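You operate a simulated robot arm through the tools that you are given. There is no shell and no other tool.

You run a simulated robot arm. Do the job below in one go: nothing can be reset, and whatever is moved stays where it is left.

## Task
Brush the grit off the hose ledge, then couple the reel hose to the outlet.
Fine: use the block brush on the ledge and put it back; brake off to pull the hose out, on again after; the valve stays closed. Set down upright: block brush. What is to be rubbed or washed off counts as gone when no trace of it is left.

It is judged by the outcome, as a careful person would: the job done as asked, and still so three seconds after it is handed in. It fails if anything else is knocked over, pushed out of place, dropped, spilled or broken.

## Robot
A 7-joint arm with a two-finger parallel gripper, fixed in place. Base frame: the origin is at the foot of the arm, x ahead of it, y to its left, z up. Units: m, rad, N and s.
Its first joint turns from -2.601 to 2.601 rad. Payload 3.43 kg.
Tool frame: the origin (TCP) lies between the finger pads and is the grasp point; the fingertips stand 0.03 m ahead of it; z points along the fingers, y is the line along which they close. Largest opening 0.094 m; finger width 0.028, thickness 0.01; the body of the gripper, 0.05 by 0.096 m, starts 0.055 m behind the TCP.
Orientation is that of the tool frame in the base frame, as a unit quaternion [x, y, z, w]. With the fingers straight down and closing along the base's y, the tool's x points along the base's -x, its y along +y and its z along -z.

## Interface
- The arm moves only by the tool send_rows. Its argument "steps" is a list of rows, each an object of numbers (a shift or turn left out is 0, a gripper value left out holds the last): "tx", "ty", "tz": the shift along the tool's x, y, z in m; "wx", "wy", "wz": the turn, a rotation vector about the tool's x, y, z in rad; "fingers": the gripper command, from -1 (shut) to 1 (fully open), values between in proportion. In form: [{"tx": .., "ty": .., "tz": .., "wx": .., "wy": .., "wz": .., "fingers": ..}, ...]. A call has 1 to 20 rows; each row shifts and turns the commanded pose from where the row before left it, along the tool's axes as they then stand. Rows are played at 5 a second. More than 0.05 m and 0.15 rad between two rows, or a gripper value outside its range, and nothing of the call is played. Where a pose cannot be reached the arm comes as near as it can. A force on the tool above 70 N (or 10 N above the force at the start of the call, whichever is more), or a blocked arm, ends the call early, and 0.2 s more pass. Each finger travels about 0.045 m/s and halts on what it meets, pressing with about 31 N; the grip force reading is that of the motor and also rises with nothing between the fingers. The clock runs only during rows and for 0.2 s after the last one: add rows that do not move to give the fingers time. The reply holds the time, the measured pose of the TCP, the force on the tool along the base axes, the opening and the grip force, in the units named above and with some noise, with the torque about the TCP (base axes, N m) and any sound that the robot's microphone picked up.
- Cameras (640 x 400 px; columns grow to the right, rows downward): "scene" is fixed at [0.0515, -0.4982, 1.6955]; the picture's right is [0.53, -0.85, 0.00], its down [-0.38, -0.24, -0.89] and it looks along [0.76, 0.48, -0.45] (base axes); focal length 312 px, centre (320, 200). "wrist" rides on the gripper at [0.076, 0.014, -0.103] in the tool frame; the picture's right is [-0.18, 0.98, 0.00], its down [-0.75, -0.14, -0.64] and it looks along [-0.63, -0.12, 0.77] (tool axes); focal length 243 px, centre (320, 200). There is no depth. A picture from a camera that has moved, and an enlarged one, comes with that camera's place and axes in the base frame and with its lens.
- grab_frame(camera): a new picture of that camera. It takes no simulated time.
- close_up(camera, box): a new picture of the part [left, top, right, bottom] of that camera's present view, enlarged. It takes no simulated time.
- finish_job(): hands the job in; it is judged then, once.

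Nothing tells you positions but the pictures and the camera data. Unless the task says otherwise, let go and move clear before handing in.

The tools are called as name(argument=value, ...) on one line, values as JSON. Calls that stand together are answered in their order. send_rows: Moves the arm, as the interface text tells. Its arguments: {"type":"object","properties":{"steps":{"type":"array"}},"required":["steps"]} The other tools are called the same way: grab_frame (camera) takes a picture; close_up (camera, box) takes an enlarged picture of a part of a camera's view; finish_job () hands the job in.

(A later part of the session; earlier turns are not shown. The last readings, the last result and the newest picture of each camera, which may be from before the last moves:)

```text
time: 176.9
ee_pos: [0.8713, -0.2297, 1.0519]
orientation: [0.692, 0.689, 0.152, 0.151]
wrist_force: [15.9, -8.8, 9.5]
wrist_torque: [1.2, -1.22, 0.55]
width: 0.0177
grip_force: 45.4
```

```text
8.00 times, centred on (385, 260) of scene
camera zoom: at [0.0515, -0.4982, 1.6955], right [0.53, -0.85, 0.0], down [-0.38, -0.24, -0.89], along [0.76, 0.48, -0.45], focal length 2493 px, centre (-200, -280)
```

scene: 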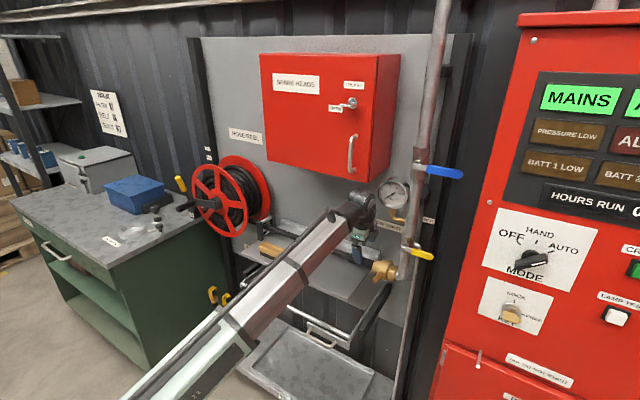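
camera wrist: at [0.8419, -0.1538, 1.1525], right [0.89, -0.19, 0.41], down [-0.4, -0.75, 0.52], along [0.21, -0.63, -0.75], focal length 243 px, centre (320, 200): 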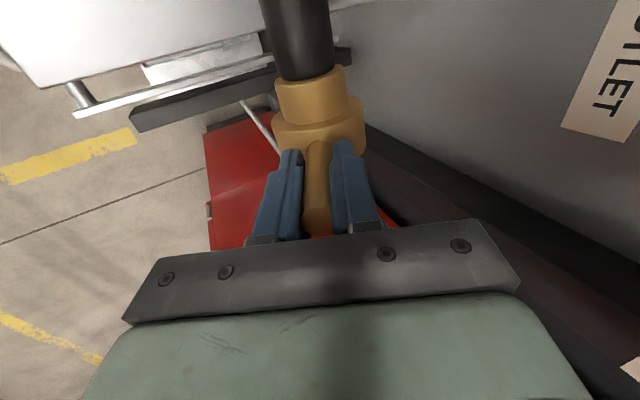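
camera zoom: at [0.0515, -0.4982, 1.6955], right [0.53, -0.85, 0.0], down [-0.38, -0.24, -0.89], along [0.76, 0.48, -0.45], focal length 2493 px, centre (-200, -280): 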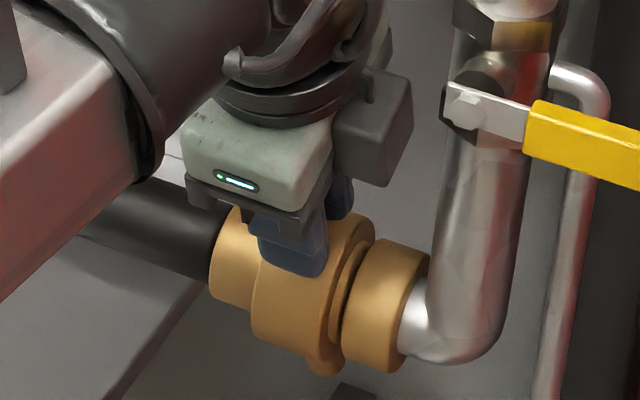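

send_rows(steps=[{"tx": 0.002}, {"tx": 0.002}, {}, {}])

close_up(camera="scene", box=[360, 235, 410, 285])

```text
time: 177.9
ee_pos: [0.872, -0.2251, 1.0523]
orientation: [0.693, 0.688, 0.152, 0.151]
wrist_force: [11.1, -4.0, 14.6]
wrist_torque: [-0.29, -1.14, -0.28]
width: 0.018
grip_force: 45.8
```

```text
8.00 times, centred on (385, 260) of scene
camera zoom: at [0.0515, -0.4982, 1.6955], right [0.53, -0.85, 0.0], down [-0.38, -0.24, -0.89], along [0.76, 0.48, -0.45], focal length 2493 px, centre (-200, -280)
```

zoom: 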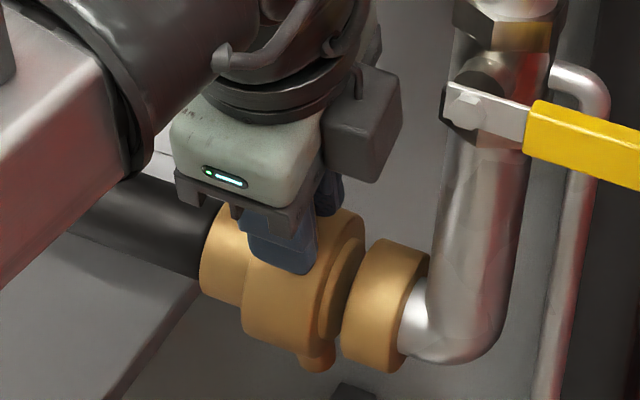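

It slides off freely, so it isn't latched. I'll hold the lug, press the coupling home firmly (about 40 N), and then turn it back down while keeping the pressure.

send_rows(steps=[{"tx": -0.003}, {"tx": -0.003}, {"tx": -0.001}, {"tx": -0.001}, {}, {}])

```text
time: 179.3
ee_pos: [0.8716, -0.2307, 1.0535]
orientation: [0.692, 0.69, 0.153, 0.149]
wrist_force: [12.1, 14.3, 17.7]
wrist_torque: [-0.66, -1.28, -0.27]
width: 0.018
grip_force: 45.0
```

send_rows(steps=[{"tx": -0.001}, {"tx": -0.001}, {}, {}])

close_up(camera="scene", box=[360, 235, 410, 285])

```text
time: 180.3
ee_pos: [0.8705, -0.2304, 1.0523]
orientation: [0.692, 0.689, 0.155, 0.148]
wrist_force: [14.7, 33.5, 18.0]
wrist_torque: [-0.69, -1.35, -0.31]
width: 0.018
grip_force: 45.1
```

```text
8.00 times, centred on (385, 260) of scene
camera zoom: at [0.0515, -0.4982, 1.6955], right [0.53, -0.85, 0.0], down [-0.38, -0.24, -0.89], along [0.76, 0.48, -0.45], focal length 2493 px, centre (-200, -280)
```

zoom: 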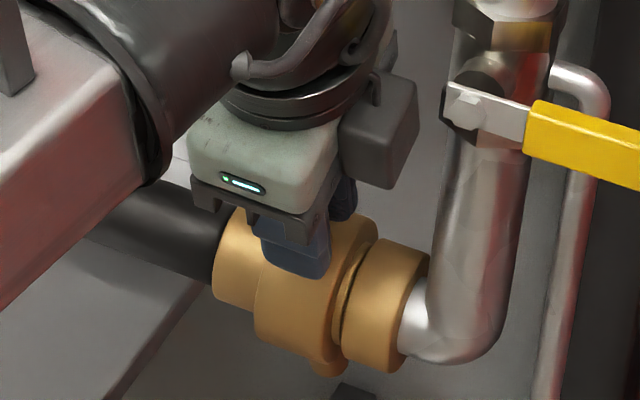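

It's seated with 33 N. Turning the lug down with the pressure kept on.

send_rows(steps=[{"ty": -0.0071, "tz": 0.0003, "wx": -0.1}, {"ty": -0.0071, "tz": 0.0003, "wx": -0.1}, {}])

grab_frame(camera="wrist")

```text
time: 181.1
ee_pos: [0.8595, -0.2318, 1.0449]
orientation: [0.674, 0.67, 0.224, 0.216]
wrist_force: [21.7, 34.7, 11.5]
wrist_torque: [0.0, -1.68, 0.09]
width: 0.0176
grip_force: 45.1
```

```text
taken
camera wrist: at [0.8103, -0.1551, 1.1379], right [0.79, -0.19, 0.58], down [-0.49, -0.76, 0.42], along [0.36, -0.62, -0.7], focal length 243 px, centre (320, 200)
```

wrist: 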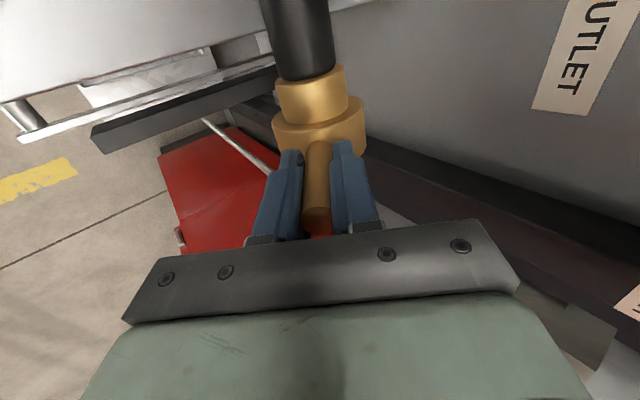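

send_rows(steps=[{"ty": -0.0068, "tz": 0.0003, "wx": -0.1}, {"ty": -0.0068, "tz": 0.0003, "wx": -0.1}, {"ty": -0.0068, "tz": 0.0003, "wx": -0.1}, {"ty": -0.0068, "tz": 0.0003, "wx": -0.1}, {}])

grab_frame(camera="wrist")

```text
time: 182.3
ee_pos: [0.8399, -0.2321, 1.0245]
orientation: [0.617, 0.613, 0.351, 0.346]
wrist_force: [26.3, 36.4, 13.6]
wrist_torque: [-0.12, -1.75, -0.13]
width: 0.018
grip_force: 44.7
```

```text
taken
camera wrist: at [0.7604, -0.1552, 1.0914], right [0.5, -0.19, 0.84], down [-0.63, -0.75, 0.2], along [0.6, -0.63, -0.5], focal length 243 px, centre (320, 200)
```

wrist: 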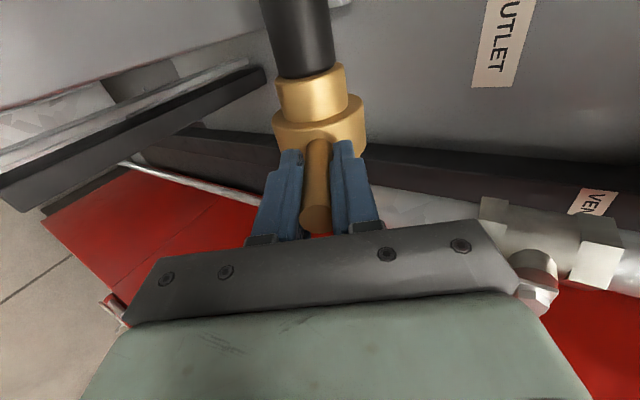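

send_rows(steps=[{"ty": -0.0066, "tz": 0.001, "wx": -0.1}, {"ty": -0.0066, "tz": 0.0004, "wx": -0.1}, {"ty": -0.0066, "tz": 0.0003, "wx": -0.1}, {}])

grab_frame(camera="wrist")

close_up(camera="scene", box=[360, 235, 410, 285])

```text
time: 183.3
ee_pos: [0.8325, -0.2326, 1.0064]
orientation: [0.558, 0.555, 0.438, 0.435]
wrist_force: [19.3, 34.6, 20.5]
wrist_torque: [0.08, -1.73, 0.47]
width: 0.0179
grip_force: 45.2
```

```text
taken
camera wrist: at [0.737, -0.1554, 1.0457], right [0.23, -0.19, 0.95], down [-0.66, -0.75, 0.01], along [0.71, -0.63, -0.3], focal length 243 px, centre (320, 200)
```

wrist: 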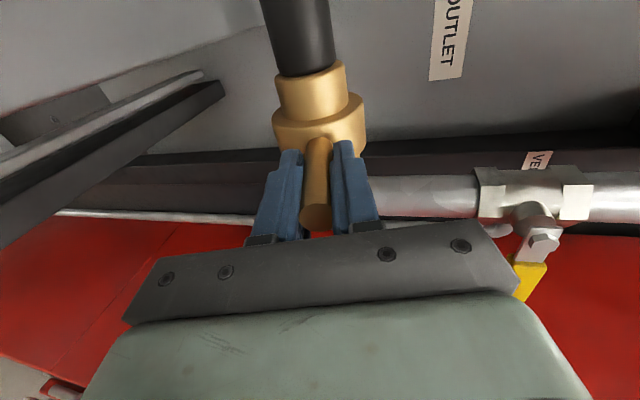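

```text
8.00 times, centred on (385, 260) of scene
camera zoom: at [0.0515, -0.4982, 1.6955], right [0.53, -0.85, 0.0], down [-0.38, -0.24, -0.89], along [0.76, 0.48, -0.45], focal length 2493 px, centre (-200, -280)
```

zoom: 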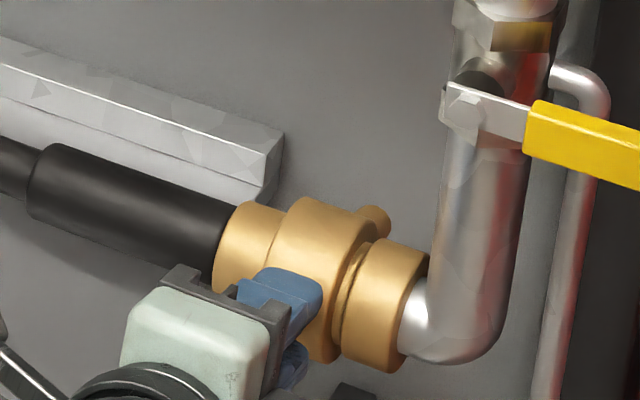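

send_rows(steps=[{"ty": -0.0066, "tz": 0.0003, "wx": -0.1}, {"ty": -0.0033, "tz": 0.0001, "wx": -0.05}, {}])

```text
time: 183.7
ee_pos: [0.8321, -0.2333, 1.0037]
orientation: [0.54, 0.537, 0.46, 0.457]
wrist_force: [-1.8, 7.8, 9.9]
wrist_torque: [-0.06, 2.36, 0.08]
width: 0.0196
grip_force: 45.0
stopped in row 2: the force on the tool passed its limit at 94 N (the readings are from after the stop); the commanded pose is now the measured one
```

That's the lower stop. Now the pull test again in this position.

send_rows(steps=[{"tx": 0.001}, {"tx": 0.001}, {"tx": 0.001}, {}])

close_up(camera="scene", box=[360, 235, 410, 285])

```text
time: 184.7
ee_pos: [0.831, -0.2323, 1.0026]
orientation: [0.54, 0.536, 0.459, 0.46]
wrist_force: [-9.6, -7.6, 12.1]
wrist_torque: [0.3, 2.4, 0.57]
width: 0.0195
grip_force: 45.2
```

```text
8.00 times, centred on (385, 260) of scene
camera zoom: at [0.0515, -0.4982, 1.6955], right [0.53, -0.85, 0.0], down [-0.38, -0.24, -0.89], along [0.76, 0.48, -0.45], focal length 2493 px, centre (-200, -280)
```

zoom: 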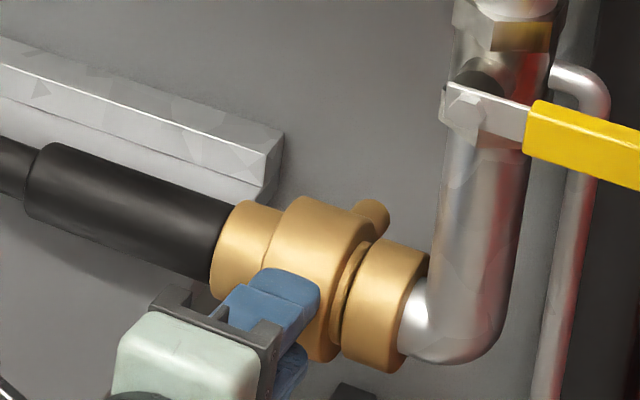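

send_rows(steps=[{"tx": 0.0015}, {"tx": 0.0015}, {}, {}])

close_up(camera="scene", box=[360, 235, 410, 285])

```text
time: 185.7
ee_pos: [0.8314, -0.2296, 1.0043]
orientation: [0.54, 0.536, 0.46, 0.459]
wrist_force: [-10.8, -6.2, 8.6]
wrist_torque: [-0.49, 2.4, -1.5]
width: 0.0197
grip_force: 44.9
```

```text
8.00 times, centred on (385, 260) of scene
camera zoom: at [0.0515, -0.4982, 1.6955], right [0.53, -0.85, 0.0], down [-0.38, -0.24, -0.89], along [0.76, 0.48, -0.45], focal length 2493 px, centre (-200, -280)
```

zoom: 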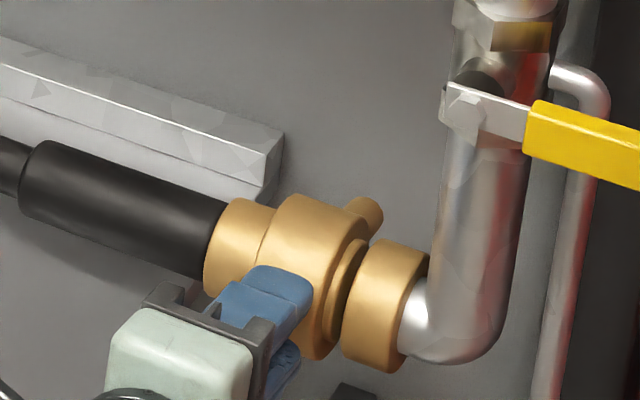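

Still free in this position. So I'll do it the other way with firm pressure: press home at the lower stop, then turn up while keeping about 40 N on it.

send_rows(steps=[{"ty": 0.002, "wx": 0.03}, {"tx": -0.003}, {"tx": -0.002}, {"tx": -0.001}, {"tx": -0.001}, {}, {}])

```text
time: 187.3
ee_pos: [0.8334, -0.2334, 1.0038]
orientation: [0.547, 0.544, 0.452, 0.448]
wrist_force: [-16.4, 21.5, -14.9]
wrist_torque: [-0.34, 2.37, -0.98]
width: 0.0182
grip_force: 44.9
```

send_rows(steps=[{"tx": -0.001}, {"ty": 0.0066, "tz": 0.0003, "wx": 0.1, "tx": -0.0003}, {"ty": 0.0066, "tz": 0.0003, "wx": 0.1}, {"ty": 0.0066, "tz": 0.0003, "wx": 0.1}, {}])

close_up(camera="scene", box=[360, 235, 410, 285])

```text
time: 188.5
ee_pos: [0.8389, -0.2341, 1.0234]
orientation: [0.608, 0.606, 0.365, 0.359]
wrist_force: [-7.4, 37.4, -12.9]
wrist_torque: [0.22, 1.12, 0.28]
width: 0.0178
grip_force: 45.4
```

```text
8.00 times, centred on (385, 260) of scene
camera zoom: at [0.0515, -0.4982, 1.6955], right [0.53, -0.85, 0.0], down [-0.38, -0.24, -0.89], along [0.76, 0.48, -0.45], focal length 2493 px, centre (-200, -280)
```

zoom: 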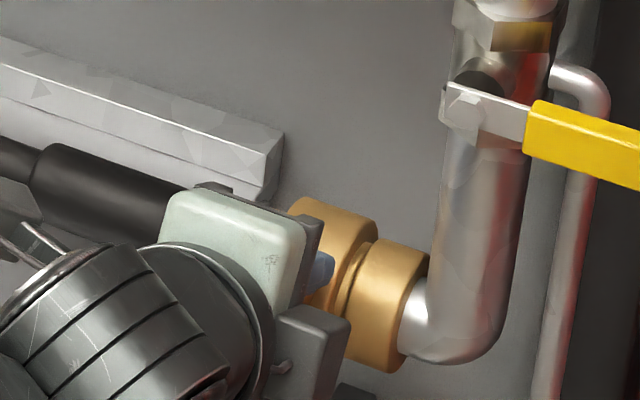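

Pressed at 37 N and turning. Continuing up.

send_rows(steps=[{"ty": 0.0068, "tz": 0.0003, "wx": 0.1}, {"ty": 0.0068, "tz": 0.0003, "wx": 0.1}, {"ty": 0.0068, "tz": 0.0003, "wx": 0.1}, {"ty": 0.0068, "tz": 0.0003, "wx": 0.1}, {}])

close_up(camera="scene", box=[350, 215, 420, 285])

grab_frame(camera="wrist")

```text
time: 189.7
ee_pos: [0.8563, -0.2342, 1.0439]
orientation: [0.668, 0.666, 0.239, 0.232]
wrist_force: [3.3, 45.2, -19.9]
wrist_torque: [-1.34, 0.69, -0.9]
width: 0.018
grip_force: 44.6
```

```text
5.71 times, centred on (385, 250) of scene
camera zoom: at [0.0515, -0.4982, 1.6955], right [0.53, -0.85, 0.0], down [-0.38, -0.24, -0.89], along [0.76, 0.48, -0.45], focal length 1781 px, centre (-51, -86)
```

zoom: 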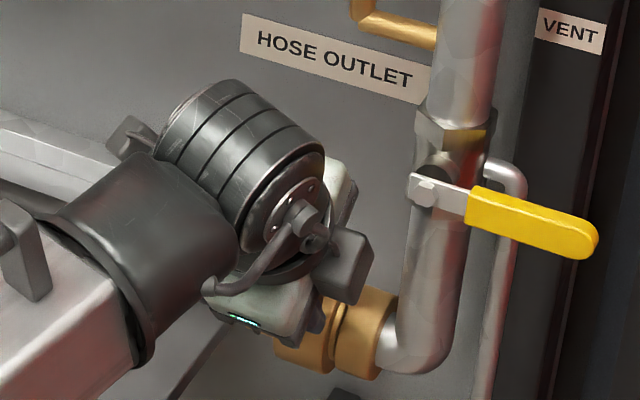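

```text
taken
camera wrist: at [0.8037, -0.1577, 1.1343], right [0.77, -0.19, 0.61], down [-0.51, -0.76, 0.4], along [0.39, -0.62, -0.68], focal length 243 px, centre (320, 200)
```

wrist: 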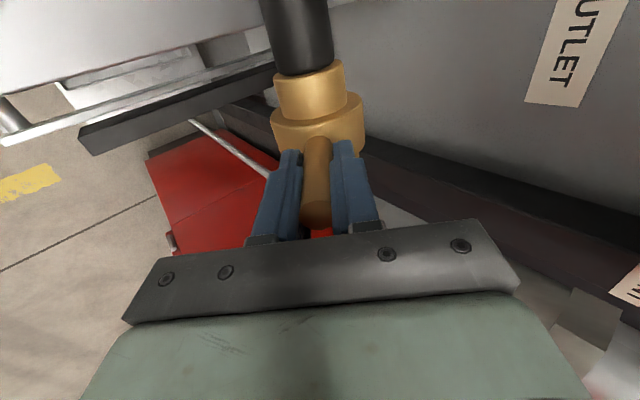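

send_rows(steps=[{"ty": 0.0068, "tz": -0.0003, "wx": 0.1}, {"ty": 0.0068, "tz": 0.0003, "wx": 0.1}, {}])

```text
time: 190.5
ee_pos: [0.8684, -0.2344, 1.0528]
orientation: [0.688, 0.686, 0.171, 0.164]
wrist_force: [2.9, 44.7, -29.8]
wrist_torque: [-1.22, 0.75, -0.53]
width: 0.0179
grip_force: 44.7
```

send_rows(steps=[{"ty": 0.004, "wx": 0.06}, {"ty": 0.004, "wx": 0.05}, {}])

close_up(camera="scene", box=[350, 190, 430, 285])

```text
time: 191.3
ee_pos: [0.8755, -0.2342, 1.0548]
orientation: [0.696, 0.695, 0.132, 0.125]
wrist_force: [2.2, 42.8, -40.1]
wrist_torque: [-1.27, 0.85, -0.4]
width: 0.018
grip_force: 45.5
```

```text
4.21 times, centred on (390, 238) of scene
camera zoom: at [0.0515, -0.4982, 1.6955], right [0.53, -0.85, 0.0], down [-0.38, -0.24, -0.89], along [0.76, 0.48, -0.45], focal length 1312 px, centre (25, 42)
```

zoom: 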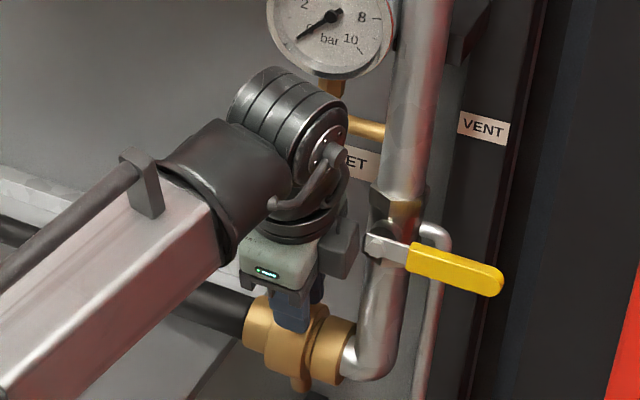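

send_rows(steps=[{"tz": 0.0012}, {"ty": 0.004, "wx": 0.04}, {}])

```text
time: 192.1
ee_pos: [0.879, -0.2345, 1.0557]
orientation: [0.698, 0.697, 0.119, 0.111]
wrist_force: [-7.5, 41.3, -30.2]
wrist_torque: [-1.02, 1.14, -0.29]
width: 0.0177
grip_force: 45.3
```

send_rows(steps=[{"ty": 0.003, "wx": 0.03}, {}, {}])

```text
time: 192.9
ee_pos: [0.8805, -0.2342, 1.0561]
orientation: [0.7, 0.699, 0.107, 0.1]
wrist_force: [-23.3, 44.3, -42.1]
wrist_torque: [-1.19, -1.69, -0.12]
width: 0.018
grip_force: 44.9
```

The resistance rose: it's at the upper stop with pressure on. Pull test now.

send_rows(steps=[{"tx": 0.002}, {"tx": 0.0015}, {"tx": 0.001}, {}, {}])

close_up(camera="scene", box=[360, 235, 410, 285])

```text
time: 194.1
ee_pos: [0.8789, -0.2343, 1.0558]
orientation: [0.701, 0.697, 0.105, 0.103]
wrist_force: [-29.0, 2.3, -36.9]
wrist_torque: [-0.1, -1.53, 0.22]
width: 0.0179
grip_force: 44.8
```

```text
8.00 times, centred on (385, 260) of scene
camera zoom: at [0.0515, -0.4982, 1.6955], right [0.53, -0.85, 0.0], down [-0.38, -0.24, -0.89], along [0.76, 0.48, -0.45], focal length 2493 px, centre (-200, -280)
```

zoom: 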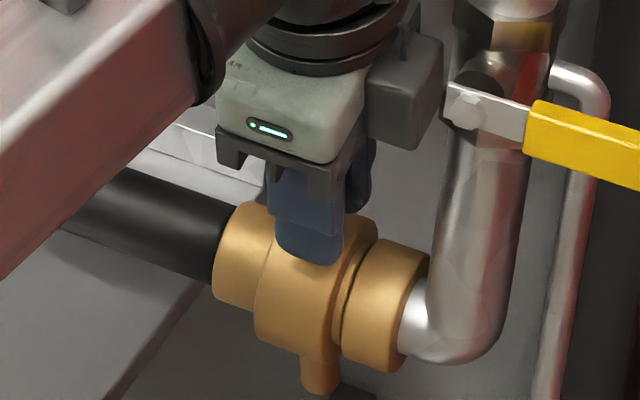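

send_rows(steps=[{"tx": 0.001}, {"tx": 0.001}, {"tx": 0.001}, {}, {}])

close_up(camera="scene", box=[360, 235, 410, 285])

```text
time: 195.3
ee_pos: [0.8795, -0.2297, 1.0558]
orientation: [0.701, 0.698, 0.105, 0.102]
wrist_force: [-34.2, -7.2, -35.2]
wrist_torque: [-0.89, -1.25, -0.02]
width: 0.0177
grip_force: 44.8
```

```text
8.00 times, centred on (385, 260) of scene
camera zoom: at [0.0515, -0.4982, 1.6955], right [0.53, -0.85, 0.0], down [-0.38, -0.24, -0.89], along [0.76, 0.48, -0.45], focal length 2493 px, centre (-200, -280)
```

zoom: 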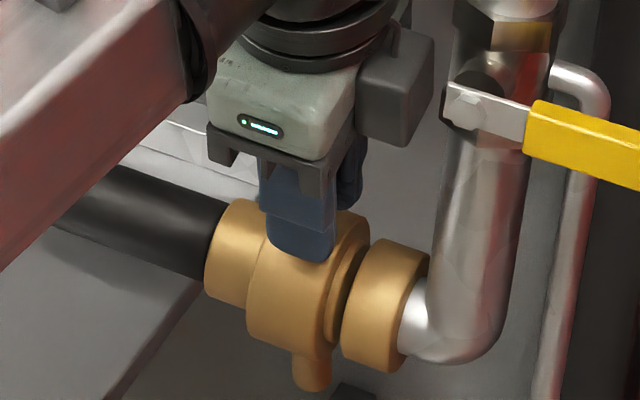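

It still comes off freely, so turning isn't what's missing; maybe the seating is. I'll draw the coupling back a few centimetres, let go, and look at the outlet's face and the coupling's nose.

send_rows(steps=[{"ty": -0.002, "wx": -0.02}, {"tx": 0.006}, {"tx": 0.007}, {"tx": 0.007}, {"tx": 0.007}, {"tx": 0.007}, {}])

close_up(camera="scene", box=[350, 225, 420, 285])

```text
time: 196.5
ee_pos: [0.8785, -0.2168, 1.0571]
orientation: [0.704, 0.693, 0.105, 0.119]
wrist_force: [-5.2, -17.5, 1.1]
wrist_torque: [-0.18, 0.31, -0.18]
width: 0.0173
grip_force: 44.9
stopped in row 5: the force on the tool passed its limit at 74 N (the readings are from after the stop); the commanded pose is now the measured one
```

```text
6.67 times, centred on (385, 255) of scene
camera zoom: at [0.0515, -0.4982, 1.6955], right [0.53, -0.85, 0.0], down [-0.38, -0.24, -0.89], along [0.76, 0.48, -0.45], focal length 2077 px, centre (-113, -167)
```

zoom: 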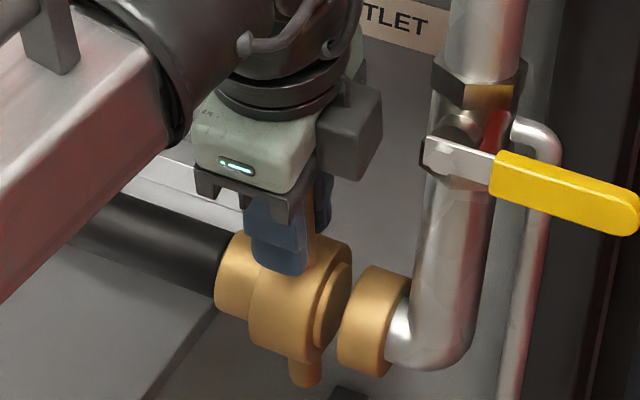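

send_rows(steps=[{"fingers": 0.3}, {"fingers": 0.3}, {"fingers": 0.3}, {"tz": -0.02}, {"tz": -0.025}, {"tz": -0.025}, {"ty": -0.0272, "tz": -0.0127}, {"ty": -0.0272, "tz": -0.0127}, {"ty": -0.0272, "tz": -0.0127}, {}])

close_up(camera="scene", box=[350, 225, 420, 285])

close_up(camera="scene", box=[370, 250, 400, 280])

grab_frame(camera="wrist")

```text
time: 198.7
ee_pos: [0.7665, -0.213, 1.1345]
orientation: [0.702, 0.695, 0.106, 0.117]
wrist_force: [0.4, 0.1, 0.7]
wrist_torque: [0.02, -0.02, -0.02]
width: 0.061
grip_force: 0.0
```

```text
6.67 times, centred on (385, 255) of scene
camera zoom: at [0.0515, -0.4982, 1.6955], right [0.53, -0.85, 0.0], down [-0.38, -0.24, -0.89], along [0.76, 0.48, -0.45], focal length 2077 px, centre (-113, -167)
```

zoom: 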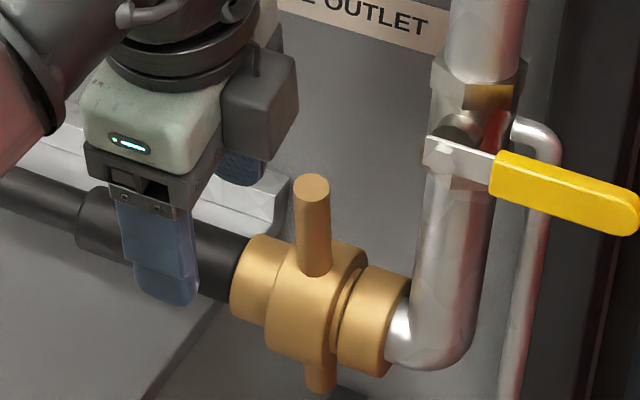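

```text
13.33 times, centred on (385, 265) of scene
camera zoom: at [0.0515, -0.4982, 1.6955], right [0.53, -0.85, 0.0], down [-0.38, -0.24, -0.89], along [0.76, 0.48, -0.45], focal length 4155 px, centre (-547, -667)
```

zoom: 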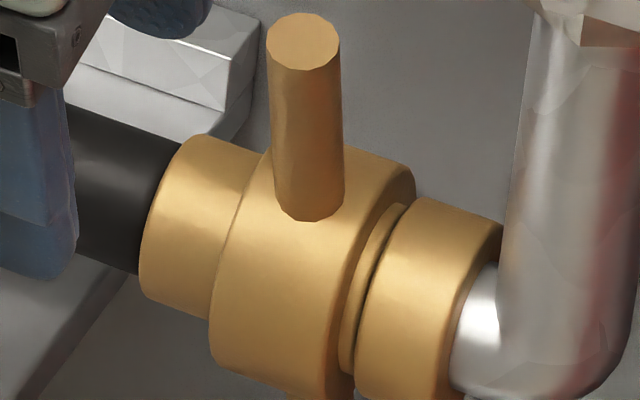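

```text
taken
camera wrist: at [0.7498, -0.1337, 1.2365], right [0.93, -0.19, 0.31], down [-0.34, -0.74, 0.58], along [0.12, -0.64, -0.76], focal length 243 px, centre (320, 200)
```

wrist: 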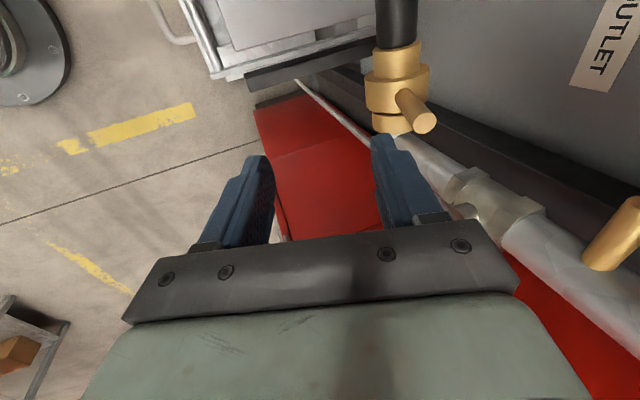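

Interesting: once released, the coupling sprang back onto the outlet, so the hose's stiffness holds it there. I'll look more closely at the joint from this angle.

close_up(camera="wrist", box=[350, 40, 450, 140])

grab_frame(camera="scene")

```text
4.00 times, centred on (400, 90) of wrist
camera zoom: at [0.7498, -0.1337, 1.2365], right [0.93, -0.19, 0.31], down [-0.34, -0.74, 0.58], along [0.12, -0.64, -0.76], focal length 970 px, centre (0, 640)
```

zoom: 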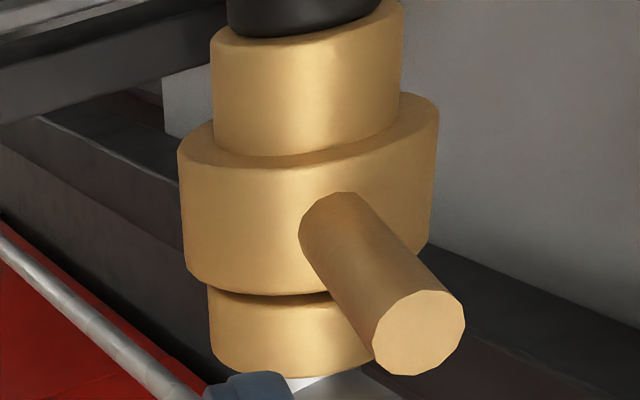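

```text
taken
```

scene: 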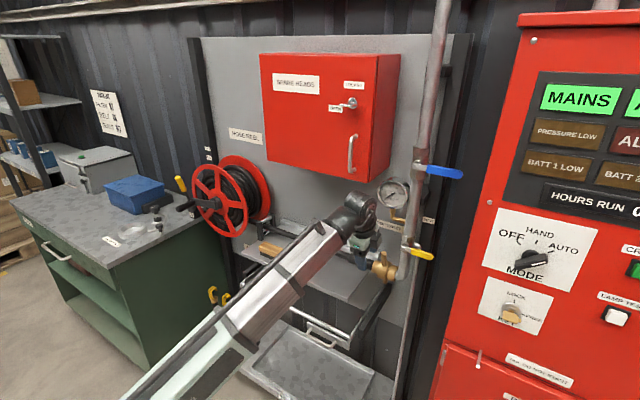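

From above the joint looks closed and aligned. I'll regrip the upright lug to check whether it's now held, and to make sure the collar is fully turned while seated.

send_rows(steps=[{"tx": -0.0165, "wx": -0.08}, {"ty": 0.0272, "tz": 0.0127}, {"ty": 0.0272, "tz": 0.0127}, {"ty": 0.0242, "tz": 0.0067}, {}, {}])

grab_frame(camera="wrist")

```text
time: 200.1
ee_pos: [0.8527, -0.2303, 1.1354]
orientation: [0.697, 0.69, 0.133, 0.145]
wrist_force: [-0.1, 0.3, -0.5]
wrist_torque: [-0.01, 0.01, 0.03]
width: 0.061
grip_force: 0.0
```

```text
taken
camera wrist: at [0.8269, -0.1511, 1.235], right [0.9, -0.19, 0.38], down [-0.39, -0.74, 0.55], along [0.18, -0.64, -0.74], focal length 243 px, centre (320, 200)
```

wrist: 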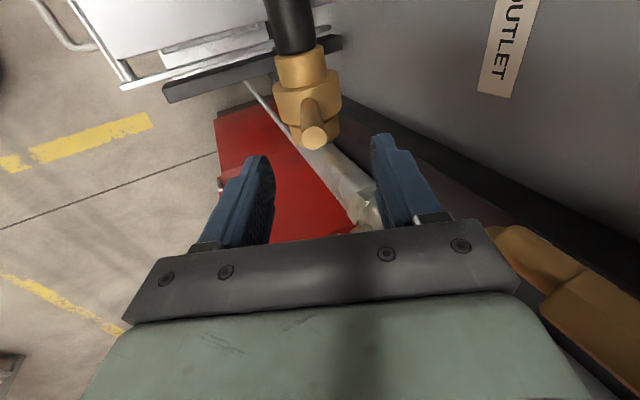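

send_rows(steps=[{"ty": -0.008, "tz": 0.02}, {"tz": 0.025}, {"tz": 0.025}, {"tz": 0.016}, {}, {"fingers": -1}, {"fingers": -1}, {"fingers": -1}, {"fingers": -1}, {"fingers": -1}, {}])

close_up(camera="scene", box=[350, 190, 430, 285])

```text
time: 202.5
ee_pos: [0.875, -0.2302, 1.0522]
orientation: [0.698, 0.69, 0.131, 0.142]
wrist_force: [-22.1, 0.6, -20.1]
wrist_torque: [-0.87, 1.83, -0.27]
width: 0.018
grip_force: 44.9
```

```text
4.21 times, centred on (390, 238) of scene
camera zoom: at [0.0515, -0.4982, 1.6955], right [0.53, -0.85, 0.0], down [-0.38, -0.24, -0.89], along [0.76, 0.48, -0.45], focal length 1312 px, centre (25, 42)
```

zoom: 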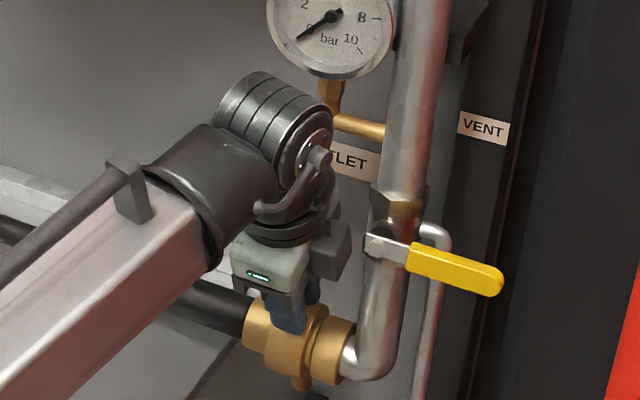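

send_rows(steps=[{"tx": 0.002}, {"tx": 0.002}, {}, {}])

close_up(camera="scene", box=[360, 235, 410, 285])

```text
time: 203.5
ee_pos: [0.8766, -0.2275, 1.0517]
orientation: [0.698, 0.689, 0.13, 0.141]
wrist_force: [-26.8, -8.5, -24.3]
wrist_torque: [-0.27, 2.27, -0.06]
width: 0.0178
grip_force: 45.2
```

```text
8.00 times, centred on (385, 260) of scene
camera zoom: at [0.0515, -0.4982, 1.6955], right [0.53, -0.85, 0.0], down [-0.38, -0.24, -0.89], along [0.76, 0.48, -0.45], focal length 2493 px, centre (-200, -280)
```

zoom: 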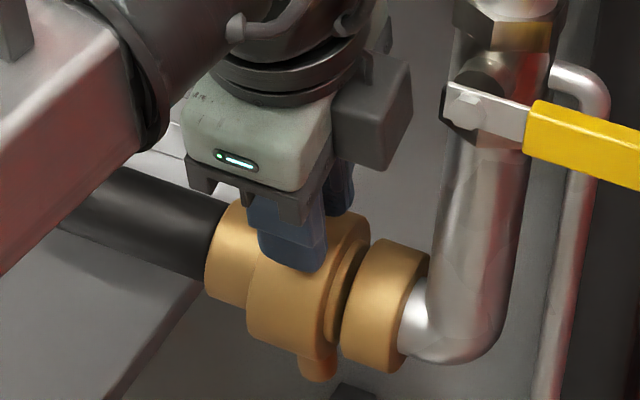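

It's still not held. Before going on I want to see the outlet's face, so I'll slowly draw the coupling back about 4 cm and look at it from the open side.

send_rows(steps=[{"tz": 0.001, "ty": 0.001}, {"tx": 0.005}, {"tx": 0.005}, {"tx": 0.005}, {"tx": 0.005}, {"tx": 0.005}, {"tx": 0.005}, {"tx": 0.005}, {"tx": 0.004}, {}, {}])

close_up(camera="scene", box=[350, 225, 420, 285])

```text
time: 204.7
ee_pos: [0.8756, -0.2176, 1.0523]
orientation: [0.701, 0.687, 0.12, 0.149]
wrist_force: [-10.2, -17.0, 1.0]
wrist_torque: [0.3, 0.6, -0.04]
width: 0.0178
grip_force: 45.1
stopped in row 6: the force on the tool passed its limit at 73 N (the readings are from after the stop); the commanded pose is now the measured one
```

```text
6.67 times, centred on (385, 255) of scene
camera zoom: at [0.0515, -0.4982, 1.6955], right [0.53, -0.85, 0.0], down [-0.38, -0.24, -0.89], along [0.76, 0.48, -0.45], focal length 2077 px, centre (-113, -167)
```

zoom: 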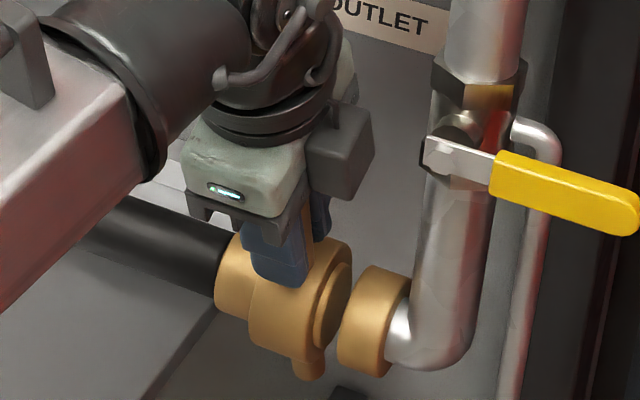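

It stopped at exactly the same place as before (y≈-0.217) with over 70 N, even slowly. So the coupling is held on the outlet with about a centimetre of play and springs back when released, meaning the turned collar does lock it. I'll press it home again, make sure the collar is at its stop, and let go.

send_rows(steps=[{"tx": -0.004}, {"tx": -0.005}, {"tx": -0.004}, {"tx": -0.002}, {}, {}])

close_up(camera="scene", box=[360, 235, 410, 285])

```text
time: 206.1
ee_pos: [0.8762, -0.2262, 1.0518]
orientation: [0.7, 0.689, 0.123, 0.143]
wrist_force: [-15.5, 30.4, -12.9]
wrist_torque: [-0.44, 1.28, -0.24]
width: 0.0181
grip_force: 45.0
```

```text
8.00 times, centred on (385, 260) of scene
camera zoom: at [0.0515, -0.4982, 1.6955], right [0.53, -0.85, 0.0], down [-0.38, -0.24, -0.89], along [0.76, 0.48, -0.45], focal length 2493 px, centre (-200, -280)
```

zoom: 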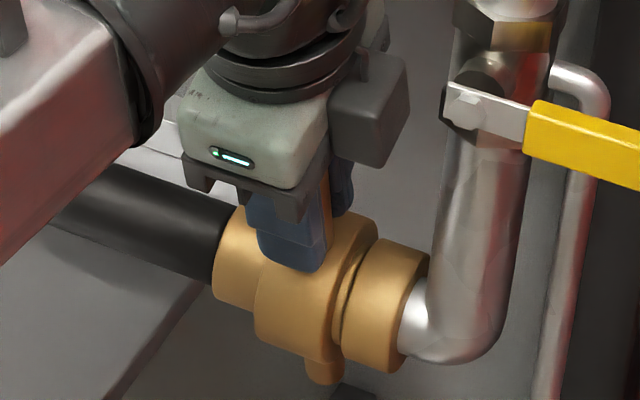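

It's seated again with 30 N. I'll turn the collar the last bit to its stop.

send_rows(steps=[{"ty": 0.004, "wx": 0.05}, {"ty": 0.003, "wx": 0.04}, {}])

```text
time: 206.9
ee_pos: [0.8812, -0.2278, 1.0527]
orientation: [0.707, 0.693, 0.092, 0.111]
wrist_force: [-33.2, 35.2, -29.9]
wrist_torque: [-0.24, -2.36, -0.32]
width: 0.0177
grip_force: 45.1
```

The collar is at its stop. I'll release and back out along the lug, then away from the gauge.

send_rows(steps=[{"fingers": 0.3}, {"fingers": 0.3}, {"fingers": 0.3}, {"tz": -0.02}, {"tz": -0.025}, {"ty": -0.006, "tz": -0.025}, {"ty": -0.0272, "tz": -0.008}, {"ty": -0.03}, {"ty": -0.03}, {}])

close_up(camera="scene", box=[350, 225, 420, 285])

close_up(camera="scene", box=[240, 200, 420, 300])

```text
time: 209.1
ee_pos: [0.7713, -0.2255, 1.1019]
orientation: [0.706, 0.692, 0.092, 0.116]
wrist_force: [0.7, -0.7, -0.4]
wrist_torque: [-0.01, 0.01, -0.02]
width: 0.0613
grip_force: 0.0
```

```text
6.67 times, centred on (385, 255) of scene
camera zoom: at [0.0515, -0.4982, 1.6955], right [0.53, -0.85, 0.0], down [-0.38, -0.24, -0.89], along [0.76, 0.48, -0.45], focal length 2077 px, centre (-113, -167)
```

zoom: 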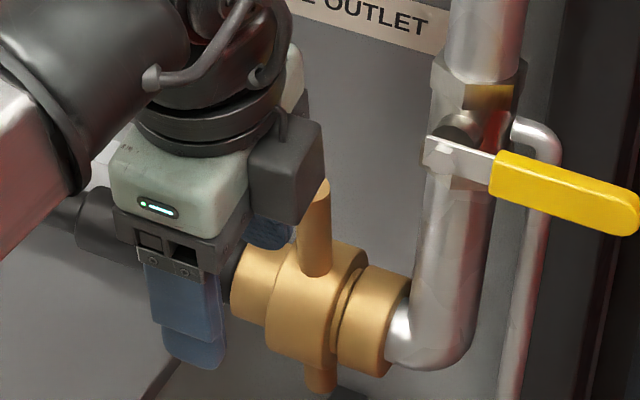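

```text
3.56 times, centred on (330, 250) of scene
camera zoom: at [0.0515, -0.4982, 1.6955], right [0.53, -0.85, 0.0], down [-0.38, -0.24, -0.89], along [0.76, 0.48, -0.45], focal length 1108 px, centre (284, 22)
```

zoom: 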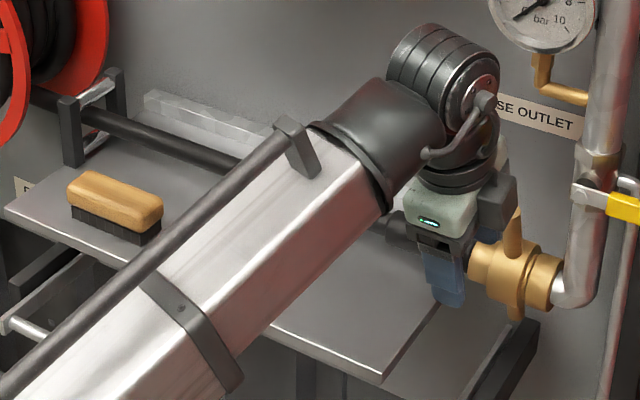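

The coupling stays home with the collar turned, and the brush is untouched. Now the brake has to go back on, so I'll check the reel, crank, and lever first.

close_up(camera="scene", box=[140, 130, 280, 250])

send_rows(steps=[{"ty": -0.04}, {"ty": -0.04}, {"ty": -0.04}, {"wx": 0.1}, {"wx": 0.11}, {}])

```text
3.33 times, centred on (210, 190) of scene
camera zoom: at [0.0515, -0.4982, 1.6955], right [0.53, -0.85, 0.0], down [-0.38, -0.24, -0.89], along [0.76, 0.48, -0.45], focal length 1039 px, centre (687, 233)
```

zoom: 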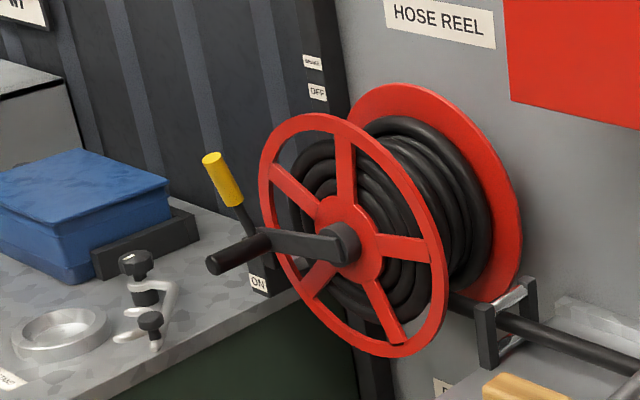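

```text
time: 210.5
ee_pos: [0.6559, -0.2244, 1.0677]
orientation: [0.715, 0.697, 0.019, 0.041]
wrist_force: [-0.3, -0.5, 0.7]
wrist_torque: [-0.02, 0.04, 0.0]
width: 0.0611
grip_force: 0.1
```

The lever is still at OFF. The crank knob now points left, at about (0.68–0.78, 0.56, 1.10), so I'll keep clear of it. I'm turning the gripper back and travelling left in front of everything.

send_rows(steps=[{"wz": -0.1454, "fingers": 1}, {"wz": -0.1454}, {"wz": -0.1454}, {"wz": -0.1454}, {"wz": -0.1454}, {"wz": -0.1454}, {"wz": -0.1454}, {"wz": -0.1454}, {"wz": -0.1454}, {"wz": -0.1454}, {"wz": -0.1454}, {}, {}])

```text
time: 213.3
ee_pos: [0.6557, -0.2236, 1.0681]
orientation: [-0.003, 0.999, -0.016, 0.041]
wrist_force: [-0.9, -0.2, -0.4]
wrist_torque: [-0.01, 0.02, -0.03]
width: 0.0942
grip_force: 0.1
```

send_rows(steps=[{"ty": 0.045, "tx": 0.01, "wx": -0.032}, {"ty": 0.045, "tx": 0.01}, {"ty": 0.045, "tx": 0.01}, {"ty": 0.045, "tx": 0.01}, {"ty": 0.045}, {"ty": 0.045}, {"ty": 0.045}, {"ty": 0.045}, {"ty": 0.045}, {"ty": 0.045}, {"ty": 0.045}, {"ty": 0.045}, {"ty": 0.045}, {"ty": 0.045}, {"ty": 0.045}, {"ty": 0.045}, {}, {}])

grab_frame(camera="wrist")

grab_frame(camera="scene")

```text
time: 217.1
ee_pos: [0.6145, 0.4951, 1.061]
orientation: [-0.003, 0.999, 0.001, 0.042]
wrist_force: [-0.7, 1.3, -0.6]
wrist_torque: [0.01, 0.01, -0.03]
width: 0.0936
grip_force: 0.0
```

```text
taken
camera wrist: at [0.5294, 0.5102, 1.1583], right [0.18, 0.98, 0.01], down [0.7, -0.14, 0.7], along [0.69, -0.11, -0.71], focal length 243 px, centre (320, 200)
```

wrist: 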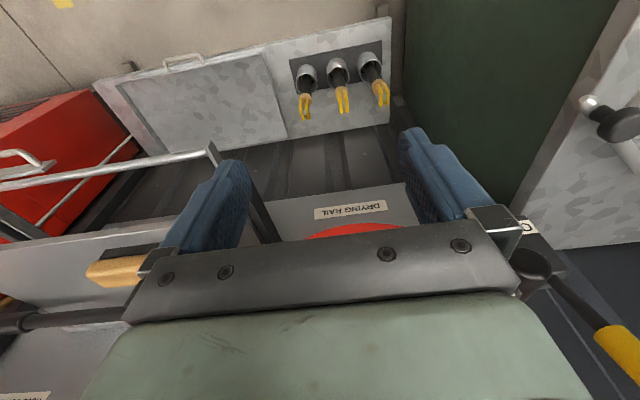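

```text
taken
```

scene: 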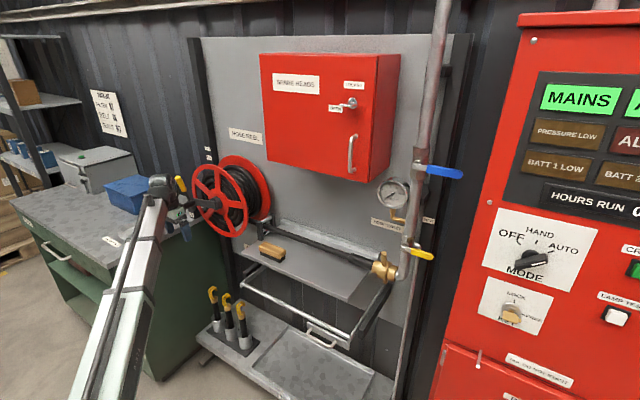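

The crank knob tip is at about (0.73, 0.65, 1.056), a bit closer to the lever than I thought. I'll pitch the tool forward here, then go left at x≈0.61, and approach the lever straight from the front.

send_rows(steps=[{"wy": -0.131}, {"wy": -0.131}, {"wy": -0.131}, {"wy": -0.131}, {"wy": -0.131}, {"wy": -0.131}, {"wy": -0.131}, {"wy": -0.131}, {"ty": 0.04}, {"ty": 0.04}, {"ty": 0.04}, {"ty": 0.04}, {"ty": 0.04}, {"ty": 0.043}, {}, {}])

grab_frame(camera="wrist")

close_up(camera="scene", box=[120, 140, 240, 240])

```text
time: 220.5
ee_pos: [0.6102, 0.7372, 1.0605]
orientation: [-0.003, 0.844, 0.002, 0.537]
wrist_force: [0.3, 0.2, 0.1]
wrist_torque: [-0.02, 0.01, -0.02]
width: 0.0941
grip_force: 0.0
```

```text
taken
camera wrist: at [0.486, 0.7519, 1.0361], right [0.07, 0.98, 0.17], down [-0.26, -0.14, 0.96], along [0.96, -0.11, 0.25], focal length 243 px, centre (320, 200)
```

wrist: 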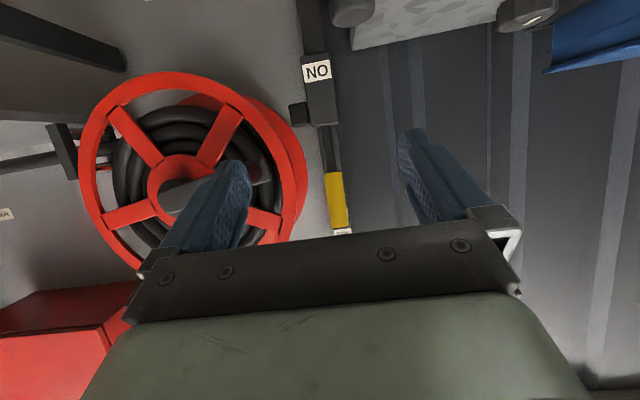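

```text
4.00 times, centred on (180, 190) of scene
camera zoom: at [0.0515, -0.4982, 1.6955], right [0.53, -0.85, 0.0], down [-0.38, -0.24, -0.89], along [0.76, 0.48, -0.45], focal length 1246 px, centre (880, 240)
```

zoom: 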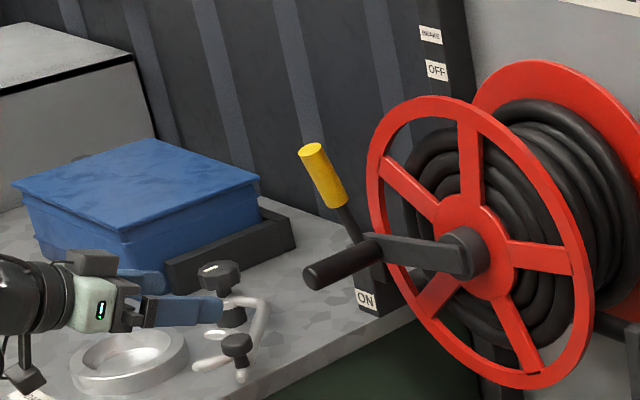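

The lever's grip runs at y≈0.736 from z≈1.085 up to 1.153. I'll raise, partly close the fingers to stay clear of the crank knob, and approach.

send_rows(steps=[{"tx": -0.0254, "tz": -0.0119, "fingers": 0.35}, {"tx": -0.0254, "tz": -0.0119}, {"tx": -0.0152, "tz": 0.0325}, {"tx": -0.0152, "tz": 0.0325}, {"tx": -0.0152, "tz": 0.0325}, {"tx": -0.0152, "tz": 0.0325}, {}, {}])

grab_frame(camera="wrist")

close_up(camera="scene", box=[120, 140, 240, 240])

```text
time: 222.3
ee_pos: [0.756, 0.7378, 1.1168]
orientation: [-0.004, 0.844, 0.002, 0.537]
wrist_force: [-0.2, 0.9, -0.1]
wrist_torque: [-0.02, 0.05, 0.01]
width: 0.0636
grip_force: 0.1
```

```text
taken
camera wrist: at [0.6304, 0.7533, 1.0934], right [0.07, 0.98, 0.17], down [-0.26, -0.14, 0.95], along [0.96, -0.11, 0.25], focal length 243 px, centre (320, 200)
```

wrist: 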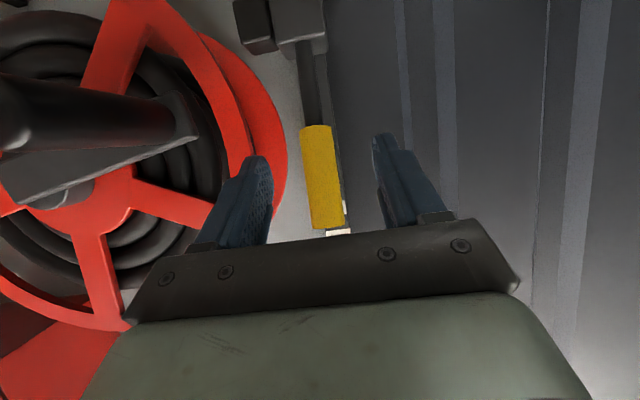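

```text
4.00 times, centred on (180, 190) of scene
camera zoom: at [0.0515, -0.4982, 1.6955], right [0.53, -0.85, 0.0], down [-0.38, -0.24, -0.89], along [0.76, 0.48, -0.45], focal length 1246 px, centre (880, 240)
```

zoom: 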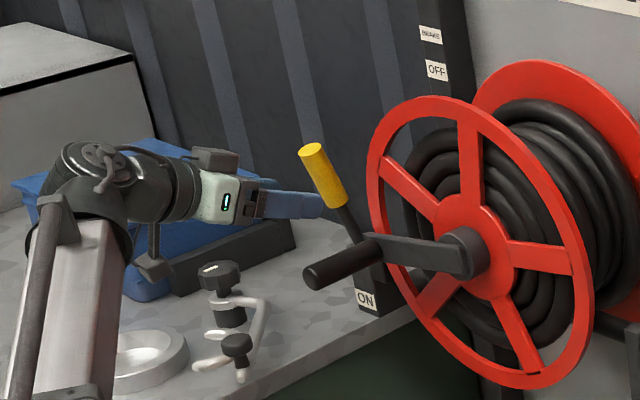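

The lever is centred between the fingers and the crank knob is clear to the side. I'll advance and close on the grip.

send_rows(steps=[{"tx": -0.0106, "tz": 0.0227}, {"tx": -0.0106, "tz": 0.0227}, {"tx": -0.009, "tz": 0.0195}, {}, {"fingers": -1}, {"fingers": -1}, {"fingers": -1}, {"fingers": -1}, {"fingers": -1}, {}])

grab_frame(camera="wrist")

close_up(camera="scene", box=[120, 140, 240, 240])

```text
time: 224.5
ee_pos: [0.8271, 0.7348, 1.1179]
orientation: [0.0, 0.845, -0.002, 0.535]
wrist_force: [1.2, -46.7, -6.4]
wrist_torque: [0.69, -0.07, 0.8]
width: 0.0301
grip_force: 44.9
```

```text
taken
camera wrist: at [0.7021, 0.7507, 1.0938], right [0.08, 0.98, 0.16], down [-0.26, -0.14, 0.96], along [0.96, -0.12, 0.24], focal length 243 px, centre (320, 200)
```

wrist: 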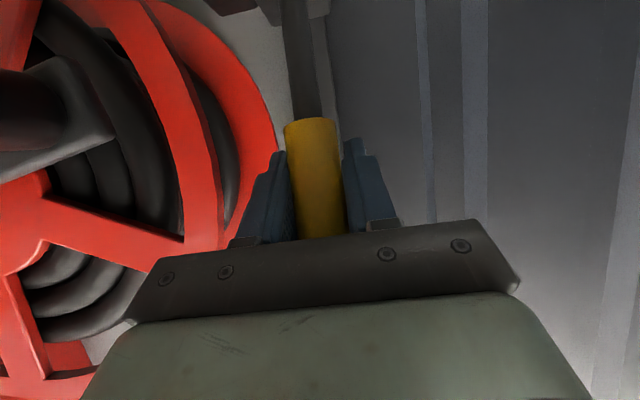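

```text
4.00 times, centred on (180, 190) of scene
camera zoom: at [0.0515, -0.4982, 1.6955], right [0.53, -0.85, 0.0], down [-0.38, -0.24, -0.89], along [0.76, 0.48, -0.45], focal length 1246 px, centre (880, 240)
```

zoom: 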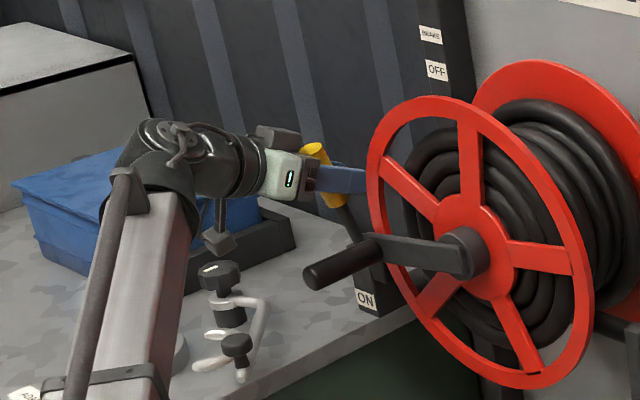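

Firm grip on the lever. I'll ease the sideways load and pull it toward me along its arc.

send_rows(steps=[{"ty": -0.0015}, {"tx": 0.0059, "tz": -0.0059}, {"tx": 0.0059, "tz": -0.0058}, {"tx": 0.0065, "tz": -0.0052}, {"tx": 0.0064, "tz": -0.0052}, {}])

close_up(camera="scene", box=[120, 140, 240, 240])

```text
time: 225.9
ee_pos: [0.7966, 0.7341, 1.1046]
orientation: [-0.003, 0.844, 0.0, 0.536]
wrist_force: [8.4, -38.3, 3.2]
wrist_torque: [0.7, -0.99, 0.67]
width: 0.0296
grip_force: 44.9
```

```text
4.00 times, centred on (180, 190) of scene
camera zoom: at [0.0515, -0.4982, 1.6955], right [0.53, -0.85, 0.0], down [-0.38, -0.24, -0.89], along [0.76, 0.48, -0.45], focal length 1246 px, centre (880, 240)
```

zoom: 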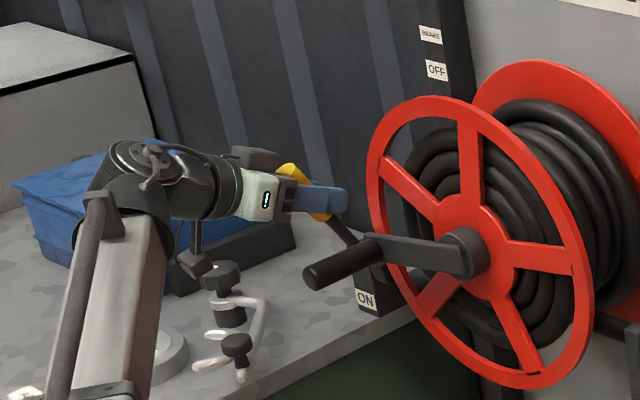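

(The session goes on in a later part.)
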